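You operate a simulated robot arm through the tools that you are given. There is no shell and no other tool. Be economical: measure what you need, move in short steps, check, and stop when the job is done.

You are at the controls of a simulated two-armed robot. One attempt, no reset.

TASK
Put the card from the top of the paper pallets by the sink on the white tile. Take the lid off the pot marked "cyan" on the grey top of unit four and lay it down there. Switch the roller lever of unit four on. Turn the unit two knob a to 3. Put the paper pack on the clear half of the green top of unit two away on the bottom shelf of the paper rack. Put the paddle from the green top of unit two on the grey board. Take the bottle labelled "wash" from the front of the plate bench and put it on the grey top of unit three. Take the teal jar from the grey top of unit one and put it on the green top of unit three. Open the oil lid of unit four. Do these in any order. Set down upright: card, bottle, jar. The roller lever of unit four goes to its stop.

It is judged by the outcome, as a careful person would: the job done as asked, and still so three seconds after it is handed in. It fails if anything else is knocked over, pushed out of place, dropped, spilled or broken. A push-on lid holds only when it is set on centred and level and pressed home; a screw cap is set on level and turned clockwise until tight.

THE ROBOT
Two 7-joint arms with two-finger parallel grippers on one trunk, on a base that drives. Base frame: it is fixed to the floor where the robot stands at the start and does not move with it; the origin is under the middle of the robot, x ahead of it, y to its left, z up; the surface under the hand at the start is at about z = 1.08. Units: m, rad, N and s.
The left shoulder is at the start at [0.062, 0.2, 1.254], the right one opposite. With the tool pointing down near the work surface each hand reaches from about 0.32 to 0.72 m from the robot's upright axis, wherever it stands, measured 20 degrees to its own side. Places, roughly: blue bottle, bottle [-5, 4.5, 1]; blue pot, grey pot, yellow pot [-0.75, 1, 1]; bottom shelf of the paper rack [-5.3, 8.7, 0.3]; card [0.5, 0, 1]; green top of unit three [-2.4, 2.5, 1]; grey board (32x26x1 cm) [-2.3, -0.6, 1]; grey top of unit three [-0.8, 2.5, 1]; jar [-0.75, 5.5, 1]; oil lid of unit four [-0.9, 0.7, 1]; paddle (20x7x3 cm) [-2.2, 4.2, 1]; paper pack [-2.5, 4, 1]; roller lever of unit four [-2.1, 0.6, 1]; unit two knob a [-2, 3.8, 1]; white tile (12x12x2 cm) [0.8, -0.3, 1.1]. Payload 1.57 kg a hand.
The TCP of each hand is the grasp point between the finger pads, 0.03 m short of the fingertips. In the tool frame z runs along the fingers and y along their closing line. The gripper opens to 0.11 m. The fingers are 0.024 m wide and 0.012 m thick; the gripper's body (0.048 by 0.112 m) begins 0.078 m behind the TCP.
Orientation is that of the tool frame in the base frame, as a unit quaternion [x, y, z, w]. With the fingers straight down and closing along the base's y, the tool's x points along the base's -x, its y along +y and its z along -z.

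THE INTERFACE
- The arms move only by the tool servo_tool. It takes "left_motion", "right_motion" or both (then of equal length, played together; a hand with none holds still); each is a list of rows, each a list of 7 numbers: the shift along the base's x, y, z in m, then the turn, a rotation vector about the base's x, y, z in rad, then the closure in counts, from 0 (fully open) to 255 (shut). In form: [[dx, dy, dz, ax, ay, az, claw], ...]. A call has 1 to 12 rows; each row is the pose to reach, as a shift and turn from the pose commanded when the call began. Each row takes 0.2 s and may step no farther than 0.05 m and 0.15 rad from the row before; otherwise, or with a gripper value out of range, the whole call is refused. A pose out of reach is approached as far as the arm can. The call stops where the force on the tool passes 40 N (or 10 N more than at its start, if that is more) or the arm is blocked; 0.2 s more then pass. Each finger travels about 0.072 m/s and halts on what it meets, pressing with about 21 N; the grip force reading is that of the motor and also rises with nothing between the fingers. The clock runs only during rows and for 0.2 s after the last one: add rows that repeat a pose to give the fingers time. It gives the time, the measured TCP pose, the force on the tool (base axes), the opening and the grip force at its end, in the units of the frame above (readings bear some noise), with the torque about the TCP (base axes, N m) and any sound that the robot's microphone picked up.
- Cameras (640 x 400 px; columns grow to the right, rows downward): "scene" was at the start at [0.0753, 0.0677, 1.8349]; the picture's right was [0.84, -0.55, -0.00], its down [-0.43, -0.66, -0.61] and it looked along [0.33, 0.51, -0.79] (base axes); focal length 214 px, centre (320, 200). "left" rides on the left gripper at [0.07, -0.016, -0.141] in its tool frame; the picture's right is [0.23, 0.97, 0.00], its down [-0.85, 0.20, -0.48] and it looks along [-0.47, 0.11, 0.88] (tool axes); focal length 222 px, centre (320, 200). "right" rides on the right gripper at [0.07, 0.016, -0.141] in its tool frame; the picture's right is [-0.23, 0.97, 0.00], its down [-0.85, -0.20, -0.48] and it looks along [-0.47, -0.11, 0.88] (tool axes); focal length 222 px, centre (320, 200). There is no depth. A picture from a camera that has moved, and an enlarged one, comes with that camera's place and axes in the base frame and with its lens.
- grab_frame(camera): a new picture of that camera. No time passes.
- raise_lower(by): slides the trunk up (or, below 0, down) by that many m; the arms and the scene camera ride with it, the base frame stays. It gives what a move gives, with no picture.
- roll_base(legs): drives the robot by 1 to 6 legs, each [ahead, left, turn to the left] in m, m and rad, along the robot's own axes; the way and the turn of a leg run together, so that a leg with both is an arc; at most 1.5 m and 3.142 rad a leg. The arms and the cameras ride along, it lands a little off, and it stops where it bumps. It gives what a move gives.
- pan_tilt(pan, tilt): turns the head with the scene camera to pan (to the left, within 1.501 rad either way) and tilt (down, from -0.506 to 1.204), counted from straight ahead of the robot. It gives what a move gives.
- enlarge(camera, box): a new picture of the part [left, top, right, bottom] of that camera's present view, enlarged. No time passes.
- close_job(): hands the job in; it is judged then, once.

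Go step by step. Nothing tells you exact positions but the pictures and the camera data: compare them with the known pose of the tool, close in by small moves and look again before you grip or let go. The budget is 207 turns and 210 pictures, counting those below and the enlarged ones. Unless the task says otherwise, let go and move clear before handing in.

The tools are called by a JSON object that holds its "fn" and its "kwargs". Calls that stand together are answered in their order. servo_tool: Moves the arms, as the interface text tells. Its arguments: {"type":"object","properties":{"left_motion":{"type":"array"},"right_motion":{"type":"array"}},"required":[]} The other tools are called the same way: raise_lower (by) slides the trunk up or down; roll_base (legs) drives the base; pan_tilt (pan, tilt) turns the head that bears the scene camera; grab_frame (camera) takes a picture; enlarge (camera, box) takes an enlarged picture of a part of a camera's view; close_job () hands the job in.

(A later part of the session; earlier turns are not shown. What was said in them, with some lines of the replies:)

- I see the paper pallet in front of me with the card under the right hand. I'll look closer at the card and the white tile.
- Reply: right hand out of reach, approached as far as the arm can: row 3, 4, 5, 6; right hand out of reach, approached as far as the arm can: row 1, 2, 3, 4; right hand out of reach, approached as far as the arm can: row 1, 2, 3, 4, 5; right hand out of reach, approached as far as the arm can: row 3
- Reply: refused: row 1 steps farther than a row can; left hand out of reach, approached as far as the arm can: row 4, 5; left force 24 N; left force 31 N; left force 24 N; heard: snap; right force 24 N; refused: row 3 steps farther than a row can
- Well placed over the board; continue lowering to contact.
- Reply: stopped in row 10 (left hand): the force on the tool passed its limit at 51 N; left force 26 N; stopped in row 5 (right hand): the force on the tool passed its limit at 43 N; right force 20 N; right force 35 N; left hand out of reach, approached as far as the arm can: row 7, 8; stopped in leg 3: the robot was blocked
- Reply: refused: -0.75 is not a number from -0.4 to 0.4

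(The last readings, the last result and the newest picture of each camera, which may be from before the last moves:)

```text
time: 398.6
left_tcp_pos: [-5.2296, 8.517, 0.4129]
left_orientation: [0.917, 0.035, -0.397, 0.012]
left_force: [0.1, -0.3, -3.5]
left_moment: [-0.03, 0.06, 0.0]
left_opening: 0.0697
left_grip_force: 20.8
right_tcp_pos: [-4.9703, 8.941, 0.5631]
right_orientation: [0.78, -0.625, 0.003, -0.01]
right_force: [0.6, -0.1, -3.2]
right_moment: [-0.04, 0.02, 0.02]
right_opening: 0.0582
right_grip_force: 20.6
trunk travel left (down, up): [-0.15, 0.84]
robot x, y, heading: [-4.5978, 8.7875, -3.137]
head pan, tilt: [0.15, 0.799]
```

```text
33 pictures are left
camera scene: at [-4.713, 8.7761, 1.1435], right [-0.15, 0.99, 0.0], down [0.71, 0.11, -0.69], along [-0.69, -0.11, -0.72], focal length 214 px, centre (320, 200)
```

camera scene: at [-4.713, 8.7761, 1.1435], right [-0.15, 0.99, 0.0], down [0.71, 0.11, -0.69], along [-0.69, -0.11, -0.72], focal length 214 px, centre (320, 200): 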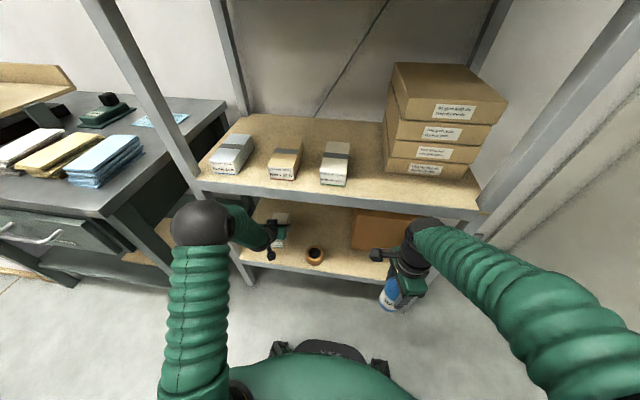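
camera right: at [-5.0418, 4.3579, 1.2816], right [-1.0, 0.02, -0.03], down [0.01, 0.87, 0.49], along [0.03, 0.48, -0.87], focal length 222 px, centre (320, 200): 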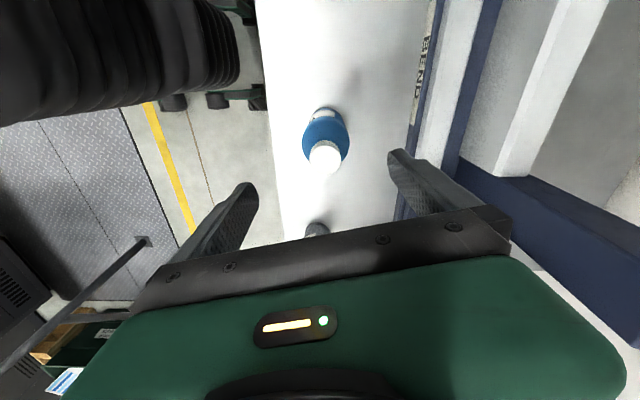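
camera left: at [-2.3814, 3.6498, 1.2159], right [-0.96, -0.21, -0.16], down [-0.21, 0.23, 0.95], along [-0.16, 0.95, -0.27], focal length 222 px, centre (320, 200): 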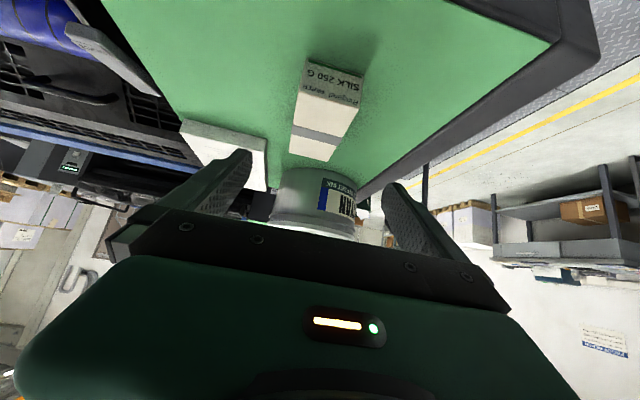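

{"fn": "servo_tool", "kwargs": {"left_motion": [[0, 0, -0.01, 0, 0, 0, 255], [0, 0, -0.018, 0, 0, 0, 255], [0, 0, -0.024, 0, 0, 0, 255], [0, 0, -0.029, 0, 0, 0, 255], [0, 0, -0.033, 0, 0, 0, 255], [0, 0, -0.037, 0, 0, 0, 255], [0, 0, -0.041, 0, 0, 0, 255]]}}

{"fn": "enlarge", "kwargs": {"camera": "scene", "box": [220, 180, 340, 280]}}

```text
time: 400.2
left_tcp_pos: [-5.2286, 8.5168, 0.372]
left_orientation: [0.917, 0.036, -0.398, 0.013]
left_force: [-0.6, 0.2, -4.1]
left_moment: [0.01, 0.02, -0.02]
left_opening: 0.07
left_grip_force: 20.7
right_tcp_pos: [-4.9697, 8.9424, 0.5645]
right_orientation: [0.78, -0.626, 0.002, -0.011]
right_force: [0.6, 0.3, -3.6]
right_moment: [-0.01, 0.0, -0.02]
right_opening: 0.0583
right_grip_force: 20.7
trunk travel left (down, up): [-0.15, 0.84]
robot x, y, heading: [-4.6016, 8.7872, -3.137]
head pan, tilt: [0.15, 0.799]
```

```text
4.00 times, centred on (280, 230) of scene
camera zoom: at [-4.7127, 8.7762, 1.1435], right [-0.15, 0.99, 0.0], down [0.71, 0.11, -0.69], along [-0.69, -0.11, -0.72], focal length 858 px, centre (480, 80)
```

zoom: 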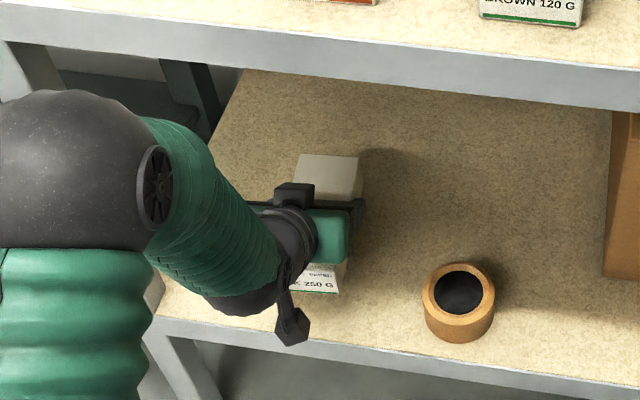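

{"fn": "servo_tool", "kwargs": {"left_motion": [[0, 0, -0.005, 0, 0, 0, 255], [0, 0, -0.01, 0, 0, 0, 255], [0, 0, -0.015, 0, 0, 0, 255], [0, 0, -0.02, 0, 0, 0, 255], [0, 0, -0.025, 0, 0, 0, 255], [0, 0, -0.03, 0, 0, 0, 255], [0, 0, -0.035, 0, 0, 0, 255], [0, 0, -0.04, 0, 0, 0, 255]]}}

```text
time: 402.0
left_tcp_pos: [-5.228, 8.5165, 0.3379]
left_orientation: [0.915, 0.035, -0.402, 0.014]
left_force: [4.8, -0.4, 19.2]
left_moment: [-0.8, 0.09, 0.24]
left_opening: 0.0701
left_grip_force: 21.3
right_tcp_pos: [-4.9697, 8.9432, 0.5654]
right_orientation: [0.78, -0.626, 0.002, -0.008]
right_force: [-0.8, -0.7, -3.9]
right_moment: [-0.03, 0.0, 0.01]
right_opening: 0.0585
right_grip_force: 21.1
trunk travel left (down, up): [-0.15, 0.84]
robot x, y, heading: [-4.6026, 8.7877, -3.143]
head pan, tilt: [0.15, 0.799]
```

{"fn": "servo_tool", "kwargs": {"left_motion": [[0, 0, 0.003, 0, 0, 0, 230], [0, 0, 0.004, 0, 0, 0, 150], [0, 0, 0.004, 0, 0, 0, 60], [0, 0, 0.004, 0, 0, 0, 0], [0, 0, 0.004, 0, 0, 0, 0], [0.02, 0, 0.03, 0, 0, 0, 0], [0.05, 0, 0.06, 0, 0, 0, 0], [0.08, 0, 0.09, 0, 0, 0, 0], [0.115, 0, 0.12, 0, 0, 0, 0], [0.15, 0, 0.14, 0, 0, 0, 0], [0.19, 0, 0.16, 0, 0, 0, 0]]}}

{"fn": "enlarge", "kwargs": {"camera": "scene", "box": [200, 160, 360, 290]}}

```text
time: 404.4
left_tcp_pos: [-5.0711, 8.5067, 0.4951]
left_orientation: [0.917, 0.036, -0.397, 0.013]
left_force: [0.4, 0.1, -0.5]
left_moment: [0.03, -0.02, 0.02]
left_opening: 0.1101
left_grip_force: 0.0
left hand out of reach, approached as far as the arm can: row 11
right_tcp_pos: [-4.9715, 8.9423, 0.5641]
right_orientation: [0.781, -0.625, 0.002, -0.01]
right_force: [-0.7, 0.1, -3.3]
right_moment: [-0.03, -0.01, -0.02]
right_opening: 0.0583
right_grip_force: 21.3
trunk travel left (down, up): [-0.15, 0.84]
robot x, y, heading: [-4.6026, 8.788, -3.137]
head pan, tilt: [0.15, 0.799]
```

```text
3.08 times, centred on (280, 225) of scene
camera zoom: at [-4.7111, 8.7766, 1.1437], right [-0.15, 0.99, 0.0], down [0.71, 0.11, -0.7], along [-0.69, -0.11, -0.72], focal length 660 px, centre (443, 123)
```

zoom: 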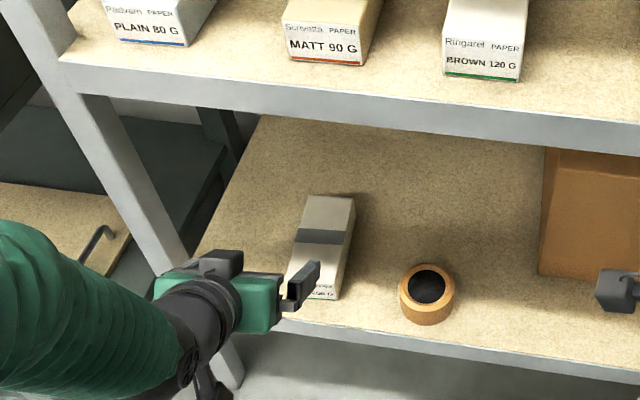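

{"fn": "roll_base", "kwargs": {"legs": [[-0.4, 0, 0]]}}

{"fn": "raise_lower", "kwargs": {"by": 0.4}}

{"fn": "raise_lower", "kwargs": {"by": 0.4}}

{"fn": "roll_base", "kwargs": {"legs": [[0, 0, 1.567], [1.4, 0, 0], [1.4, 0, 0], [1.4, 0, 0], [1.3, 0, 0]]}}

```text
time: 406.9
left_tcp_pos: [-4.6698, 8.5076, 0.4947]
left_orientation: [0.916, 0.035, -0.399, 0.012]
left_force: [-1.2, 0.2, 0.3]
left_moment: [0.0, 0.03, 0.01]
left_opening: 0.1099
left_grip_force: 0.1
right_tcp_pos: [-4.567, 8.9426, 0.5652]
right_orientation: [0.78, -0.626, 0.002, -0.01]
right_force: [-0.8, 0.4, -3.4]
right_moment: [-0.02, -0.01, -0.02]
right_opening: 0.0582
right_grip_force: 20.8
trunk travel left (down, up): [-0.15, 0.84]
robot x, y, heading: [-4.1932, 8.7895, -3.138]
head pan, tilt: [0.15, 0.799]
```

```text
time: 410.7
left_tcp_pos: [-4.6694, 8.5074, 0.8953]
left_orientation: [0.917, 0.035, -0.398, 0.011]
left_force: [0.2, 0.0, -1.0]
left_moment: [-0.03, 0.01, 0.02]
left_opening: 0.1099
left_grip_force: 0.1
right_tcp_pos: [-4.5678, 8.9436, 0.963]
right_orientation: [0.78, -0.626, 0.001, -0.009]
right_force: [-0.2, -0.2, -3.0]
right_moment: [0.01, 0.01, 0.02]
right_opening: 0.0581
right_grip_force: 20.6
trunk travel left (down, up): [-0.55, 0.44]
robot x, y, heading: [-4.2, 8.7902, -3.138]
head pan, tilt: [0.15, 0.799]
```

```text
time: 414.6
left_tcp_pos: [-4.671, 8.5077, 1.2953]
left_orientation: [0.917, 0.035, -0.398, 0.011]
left_force: [0.6, 0.3, 0.1]
left_moment: [0.01, 0.0, 0.02]
left_opening: 0.1102
left_grip_force: 0.1
right_tcp_pos: [-4.5681, 8.943, 1.3636]
right_orientation: [0.78, -0.626, 0.002, -0.01]
right_force: [0.4, -0.1, -3.4]
right_moment: [-0.02, -0.01, 0.01]
right_opening: 0.0586
right_grip_force: 20.7
trunk travel left (down, up): [-0.95, 0.04]
robot x, y, heading: [-4.1984, 8.7869, -3.139]
head pan, tilt: [0.15, 0.799]
```

```text
time: 444.6
left_tcp_pos: [-4.0029, 2.812, 1.2945]
left_orientation: [0.631, 0.665, -0.277, 0.287]
left_force: [0.1, -0.2, -0.1]
left_moment: [-0.01, -0.04, -0.03]
left_opening: 0.11
left_grip_force: 0.1
right_tcp_pos: [-4.4358, 2.9255, 1.3634]
right_orientation: [0.995, 0.097, -0.006, -0.008]
right_force: [0.4, 0.5, -3.2]
right_moment: [0.03, 0.0, -0.01]
right_opening: 0.0582
right_grip_force: 21.3
trunk travel left (down, up): [-0.95, 0.04]
robot x, y, heading: [-4.2725, 3.288, -1.596]
head pan, tilt: [0.15, 0.799]
```

{"fn": "roll_base", "kwargs": {"legs": [[0.03, 0, 0.025], [0, 1.2, 0], [0, 1.2, 0], [0, 1.27, 0]]}}

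{"fn": "pan_tilt", "kwargs": {"pan": 0, "tilt": 1.0}}

{"fn": "grab_frame", "kwargs": {"camera": "scene"}}

```text
time: 462.8
left_tcp_pos: [-0.3225, 2.8494, 1.2953]
left_orientation: [0.616, 0.68, -0.269, 0.294]
left_force: [0.0, -0.8, -0.7]
left_moment: [0.03, 0.03, 0.01]
left_opening: 0.1102
left_grip_force: 0.0
right_tcp_pos: [-0.7593, 2.9422, 1.3646]
right_orientation: [0.993, 0.121, -0.004, -0.009]
right_force: [-0.6, -0.1, -3.4]
right_moment: [-0.01, 0.0, -0.02]
right_opening: 0.0586
right_grip_force: 21.8
trunk travel left (down, up): [-0.95, 0.04]
robot x, y, heading: [-0.6133, 3.3114, -1.538]
head pan, tilt: [0.15, 0.799]
```

```text
time: 463.5
left_tcp_pos: [-0.3203, 2.8491, 1.2952]
left_orientation: [0.615, 0.68, -0.27, 0.294]
left_force: [-0.8, -0.2, -0.2]
left_moment: [0.02, 0.0, 0.0]
left_opening: 0.1102
left_grip_force: 0.0
right_tcp_pos: [-0.7583, 2.9425, 1.3644]
right_orientation: [0.993, 0.12, -0.006, -0.008]
right_force: [-0.1, 0.7, -3.4]
right_moment: [-0.01, 0.04, -0.05]
right_opening: 0.0583
right_grip_force: 21.1
trunk travel left (down, up): [-0.95, 0.04]
robot x, y, heading: [-0.6111, 3.3151, -1.542]
head pan, tilt: [0.0, 1.0]
```

```text
30 pictures are left
camera scene: at [-0.608, 3.2128, 1.9286], right [-1.0, -0.02, 0.0], down [-0.02, 0.84, -0.54], along [0.01, -0.54, -0.84], focal length 214 px, centre (320, 200)
```

scene: 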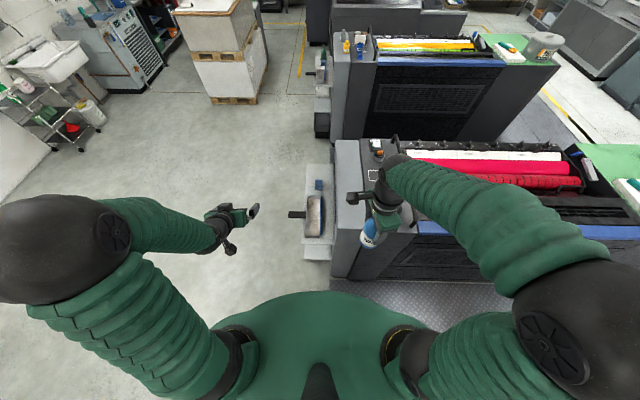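

{"fn": "roll_base", "kwargs": {"legs": [[0.12, 0, -0.03]]}}

{"fn": "servo_tool", "kwargs": {"right_motion": [[0, 0, 0, 0, 0, 0, 255]]}}

{"fn": "enlarge", "kwargs": {"camera": "scene", "box": [300, 130, 420, 270]}}

```text
time: 464.8
left_tcp_pos: [-0.3339, 2.7332, 1.3013]
left_orientation: [0.624, 0.67, -0.276, 0.292]
left_force: [-0.2, -0.3, -1.1]
left_moment: [-0.03, -0.02, 0.03]
left_opening: 0.11
left_grip_force: 0.1
right_tcp_pos: [-0.7685, 2.8395, 1.3662]
right_orientation: [0.994, 0.105, -0.005, -0.003]
right_force: [-0.3, 1.1, -3.0]
right_moment: [-0.03, 0.01, -0.02]
right_opening: 0.0585
right_grip_force: 21.7
trunk travel left (down, up): [-0.95, 0.04]
robot x, y, heading: [-0.6117, 3.1955, -1.577]
head pan, tilt: [0.0, 1.0]
```

```text
time: 465.2
left_tcp_pos: [-0.332, 2.7138, 1.2922]
left_orientation: [0.627, 0.671, -0.272, 0.287]
left_force: [-0.2, -0.9, -0.1]
left_moment: [0.0, 0.01, 0.01]
left_opening: 0.11
left_grip_force: 0.1
right_tcp_pos: [-0.7658, 2.8191, 1.3621]
right_orientation: [0.994, 0.105, -0.007, -0.012]
right_force: [0.2, -0.1, -3.6]
right_moment: [0.03, -0.02, 0.0]
right_opening: 0.0586
right_grip_force: 20.9
trunk travel left (down, up): [-0.95, 0.04]
robot x, y, heading: [-0.6115, 3.1971, -1.578]
head pan, tilt: [0.0, 1.0]
```

```text
2.86 times, centred on (360, 200) of scene
camera zoom: at [-0.6085, 3.0802, 1.9278], right [-1.0, 0.01, 0.0], down [0.0, 0.85, -0.53], along [0.0, -0.53, -0.85], focal length 613 px, centre (206, 200)
```

zoom: 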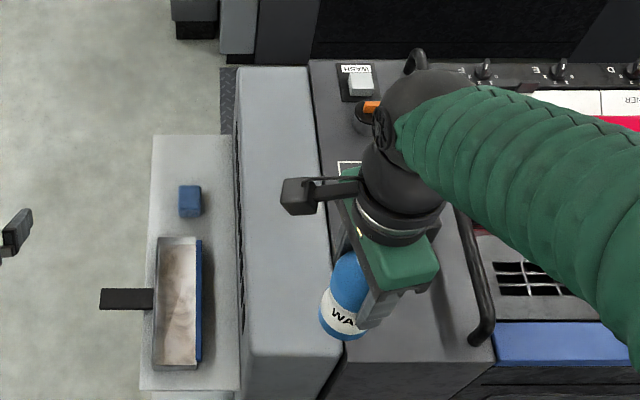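

{"fn": "servo_tool", "kwargs": {"right_motion": [[0.005, -0.045, 0, 0, 0, 0, 255], [0.01, -0.09, 0, 0, 0, 0, 255], [0.015, -0.135, 0, 0, 0, 0, 255], [0.02, -0.18, 0, 0, 0, 0, 255], [0.022, -0.22, -0.01, 0, 0, 0, 255], [0.022, -0.239, -0.05, 0, 0, 0, 255], [0.022, -0.239, -0.1, 0, 0, 0, 255], [0.022, -0.239, -0.145, 0, 0, 0, 255], [0.022, -0.239, -0.185, 0, 0, 0, 255], [0.022, -0.239, -0.21, 0, 0, 0, 255]]}}

{"fn": "enlarge", "kwargs": {"camera": "scene", "box": [310, 140, 410, 240]}}

```text
time: 467.4
left_tcp_pos: [-0.3325, 2.7183, 1.2947]
left_orientation: [0.626, 0.671, -0.273, 0.289]
left_force: [1.1, -0.6, -0.7]
left_moment: [0.01, -0.01, 0.04]
left_opening: 0.11
left_grip_force: 0.0
right_tcp_pos: [-0.7466, 2.5865, 1.1532]
right_orientation: [0.994, 0.105, -0.005, -0.009]
right_force: [1.0, 0.2, -3.5]
right_moment: [0.03, -0.03, 0.0]
right_opening: 0.0583
right_grip_force: 20.9
trunk travel left (down, up): [-0.95, 0.04]
robot x, y, heading: [-0.6096, 3.1949, -1.579]
head pan, tilt: [0.0, 1.0]
```

```text
4.00 times, centred on (360, 190) of scene
camera zoom: at [-0.6097, 3.0878, 1.9283], right [-1.0, 0.01, 0.0], down [0.01, 0.84, -0.54], along [0.0, -0.54, -0.84], focal length 858 px, centre (160, 240)
```

zoom: 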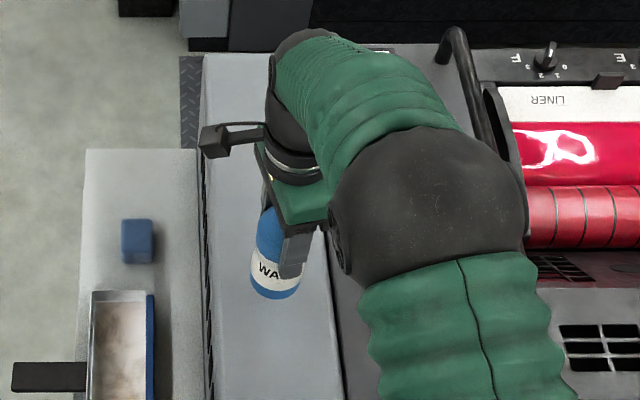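

Over the light-grey box, clear space. Lower slowly until contact.

{"fn": "servo_tool", "kwargs": {"right_motion": [[0, 0, -0.01, 0, 0, 0, 255], [0, 0, -0.02, 0, 0, 0, 255], [0, 0, -0.027, 0, 0, 0, 255], [0, 0, -0.033, 0, 0, 0, 255], [0, 0, -0.039, 0, 0, 0, 255], [0, 0, -0.044, 0, 0, 0, 255], [0, 0, -0.048, 0, 0, 0, 255], [0, 0, -0.052, 0, 0, 0, 255]]}}

```text
time: 469.2
left_tcp_pos: [-0.3319, 2.723, 1.2969]
left_orientation: [0.625, 0.671, -0.274, 0.289]
left_force: [-0.8, 0.6, 0.7]
left_moment: [-0.02, 0.05, -0.01]
left_opening: 0.1097
left_grip_force: 0.0
right_tcp_pos: [-0.7452, 2.588, 1.104]
right_orientation: [0.994, 0.105, -0.006, -0.006]
right_force: [-2.3, -1.9, 5.5]
right_moment: [-0.04, 0.04, 0.06]
right_opening: 0.0583
right_grip_force: 21.1
trunk travel left (down, up): [-0.95, 0.04]
robot x, y, heading: [-0.6104, 3.1898, -1.574]
head pan, tilt: [0.0, 1.0]
```

{"fn": "servo_tool", "kwargs": {"right_motion": [[0, 0, -0.001, 0, 0, 0, 255], [0, 0, -0.001, 0, 0, 0, 220], [0, 0, -0.001, 0, 0, 0, 140], [0, 0, -0.001, 0, 0, 0, 60], [0, 0, -0.001, 0, 0, 0, 0], [0, 0, 0.0, 0, 0, 0, 0]]}}

{"fn": "grab_frame", "kwargs": {"camera": "right"}}

```text
time: 470.6
left_tcp_pos: [-0.3321, 2.7219, 1.2951]
left_orientation: [0.625, 0.672, -0.273, 0.289]
left_force: [1.0, 0.4, -0.3]
left_moment: [0.04, 0.01, -0.01]
left_opening: 0.1103
left_grip_force: 0.1
right_tcp_pos: [-0.7443, 2.589, 1.1028]
right_orientation: [0.994, 0.105, -0.006, -0.007]
right_force: [-0.4, 0.5, -0.4]
right_moment: [-0.02, -0.03, 0.0]
right_opening: 0.1101
right_grip_force: 0.2
trunk travel left (down, up): [-0.95, 0.04]
robot x, y, heading: [-0.6129, 3.1929, -1.575]
head pan, tilt: [0.0, 1.0]
```

```text
27 pictures are left
camera right: at [-0.6709, 2.5861, 1.2424], right [-0.02, -1.0, -0.01], down [-0.87, 0.01, 0.49], along [-0.49, 0.02, -0.87], focal length 222 px, centre (320, 200)
```

right: 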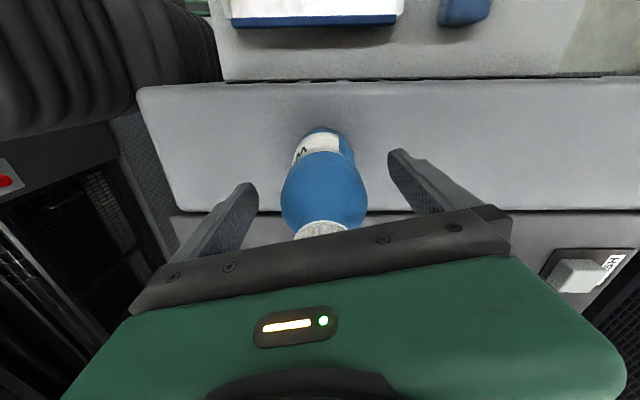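

Bottle is free and upright; lifting the hand straight up and retreating.

{"fn": "servo_tool", "kwargs": {"right_motion": [[0, 0, 0.04, 0, 0, 0, 0], [0, 0, 0.085, 0, 0, 0, 0], [0, 0, 0.13, 0, 0, 0, 0], [0, 0, 0.175, 0, 0, 0, 0], [0, 0, 0.22, 0, 0, 0, 0], [0, 0.03, 0.25, 0, 0, 0, 0], [0, 0.07, 0.27, 0, 0, 0, 0], [0, 0.11, 0.28, 0, 0, 0, 0], [0, 0.15, 0.28, 0, 0, 0, 0], [0, 0.19, 0.28, 0, 0, 0, 0]]}}

{"fn": "enlarge", "kwargs": {"camera": "scene", "box": [290, 120, 430, 260]}}

```text
time: 472.8
left_tcp_pos: [-0.3326, 2.7236, 1.2963]
left_orientation: [0.625, 0.671, -0.275, 0.29]
left_force: [-0.6, -0.6, 0.2]
left_moment: [0.0, -0.02, 0.02]
left_opening: 0.11
left_grip_force: 0.1
right_tcp_pos: [-0.746, 2.7812, 1.3803]
right_orientation: [0.994, 0.106, -0.006, -0.007]
right_force: [0.4, 0.5, -0.2]
right_moment: [-0.03, 0.01, 0.01]
right_opening: 0.1099
right_grip_force: 0.1
trunk travel left (down, up): [-0.95, 0.04]
robot x, y, heading: [-0.6109, 3.1935, -1.579]
head pan, tilt: [0.0, 1.0]
```

```text
2.86 times, centred on (360, 190) of scene
camera zoom: at [-0.6102, 3.0973, 1.9288], right [-1.0, 0.01, 0.0], down [0.01, 0.84, -0.54], along [0.0, -0.54, -0.84], focal length 613 px, centre (206, 229)
```

zoom: 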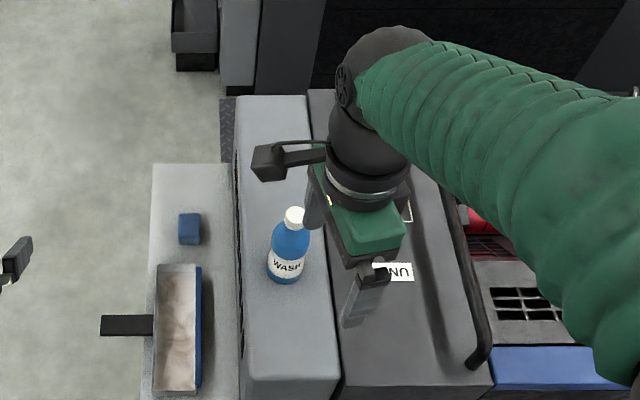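

All nine tasks look done and both hands are empty and clear, so I'm handing in the job.

{"fn": "close_job", "kwargs": {}}

```text
The job is handed in.
```

The job is handed in with all nine tasks done. The last camera views showed each one in place:
- **Knob a:** it looked about 4 degrees past the 3 mark.
- **Robot base:** it was blocked twice while driving, once against the paper pallet and once probably against a handrail post. I saw nothing moved or knocked over.
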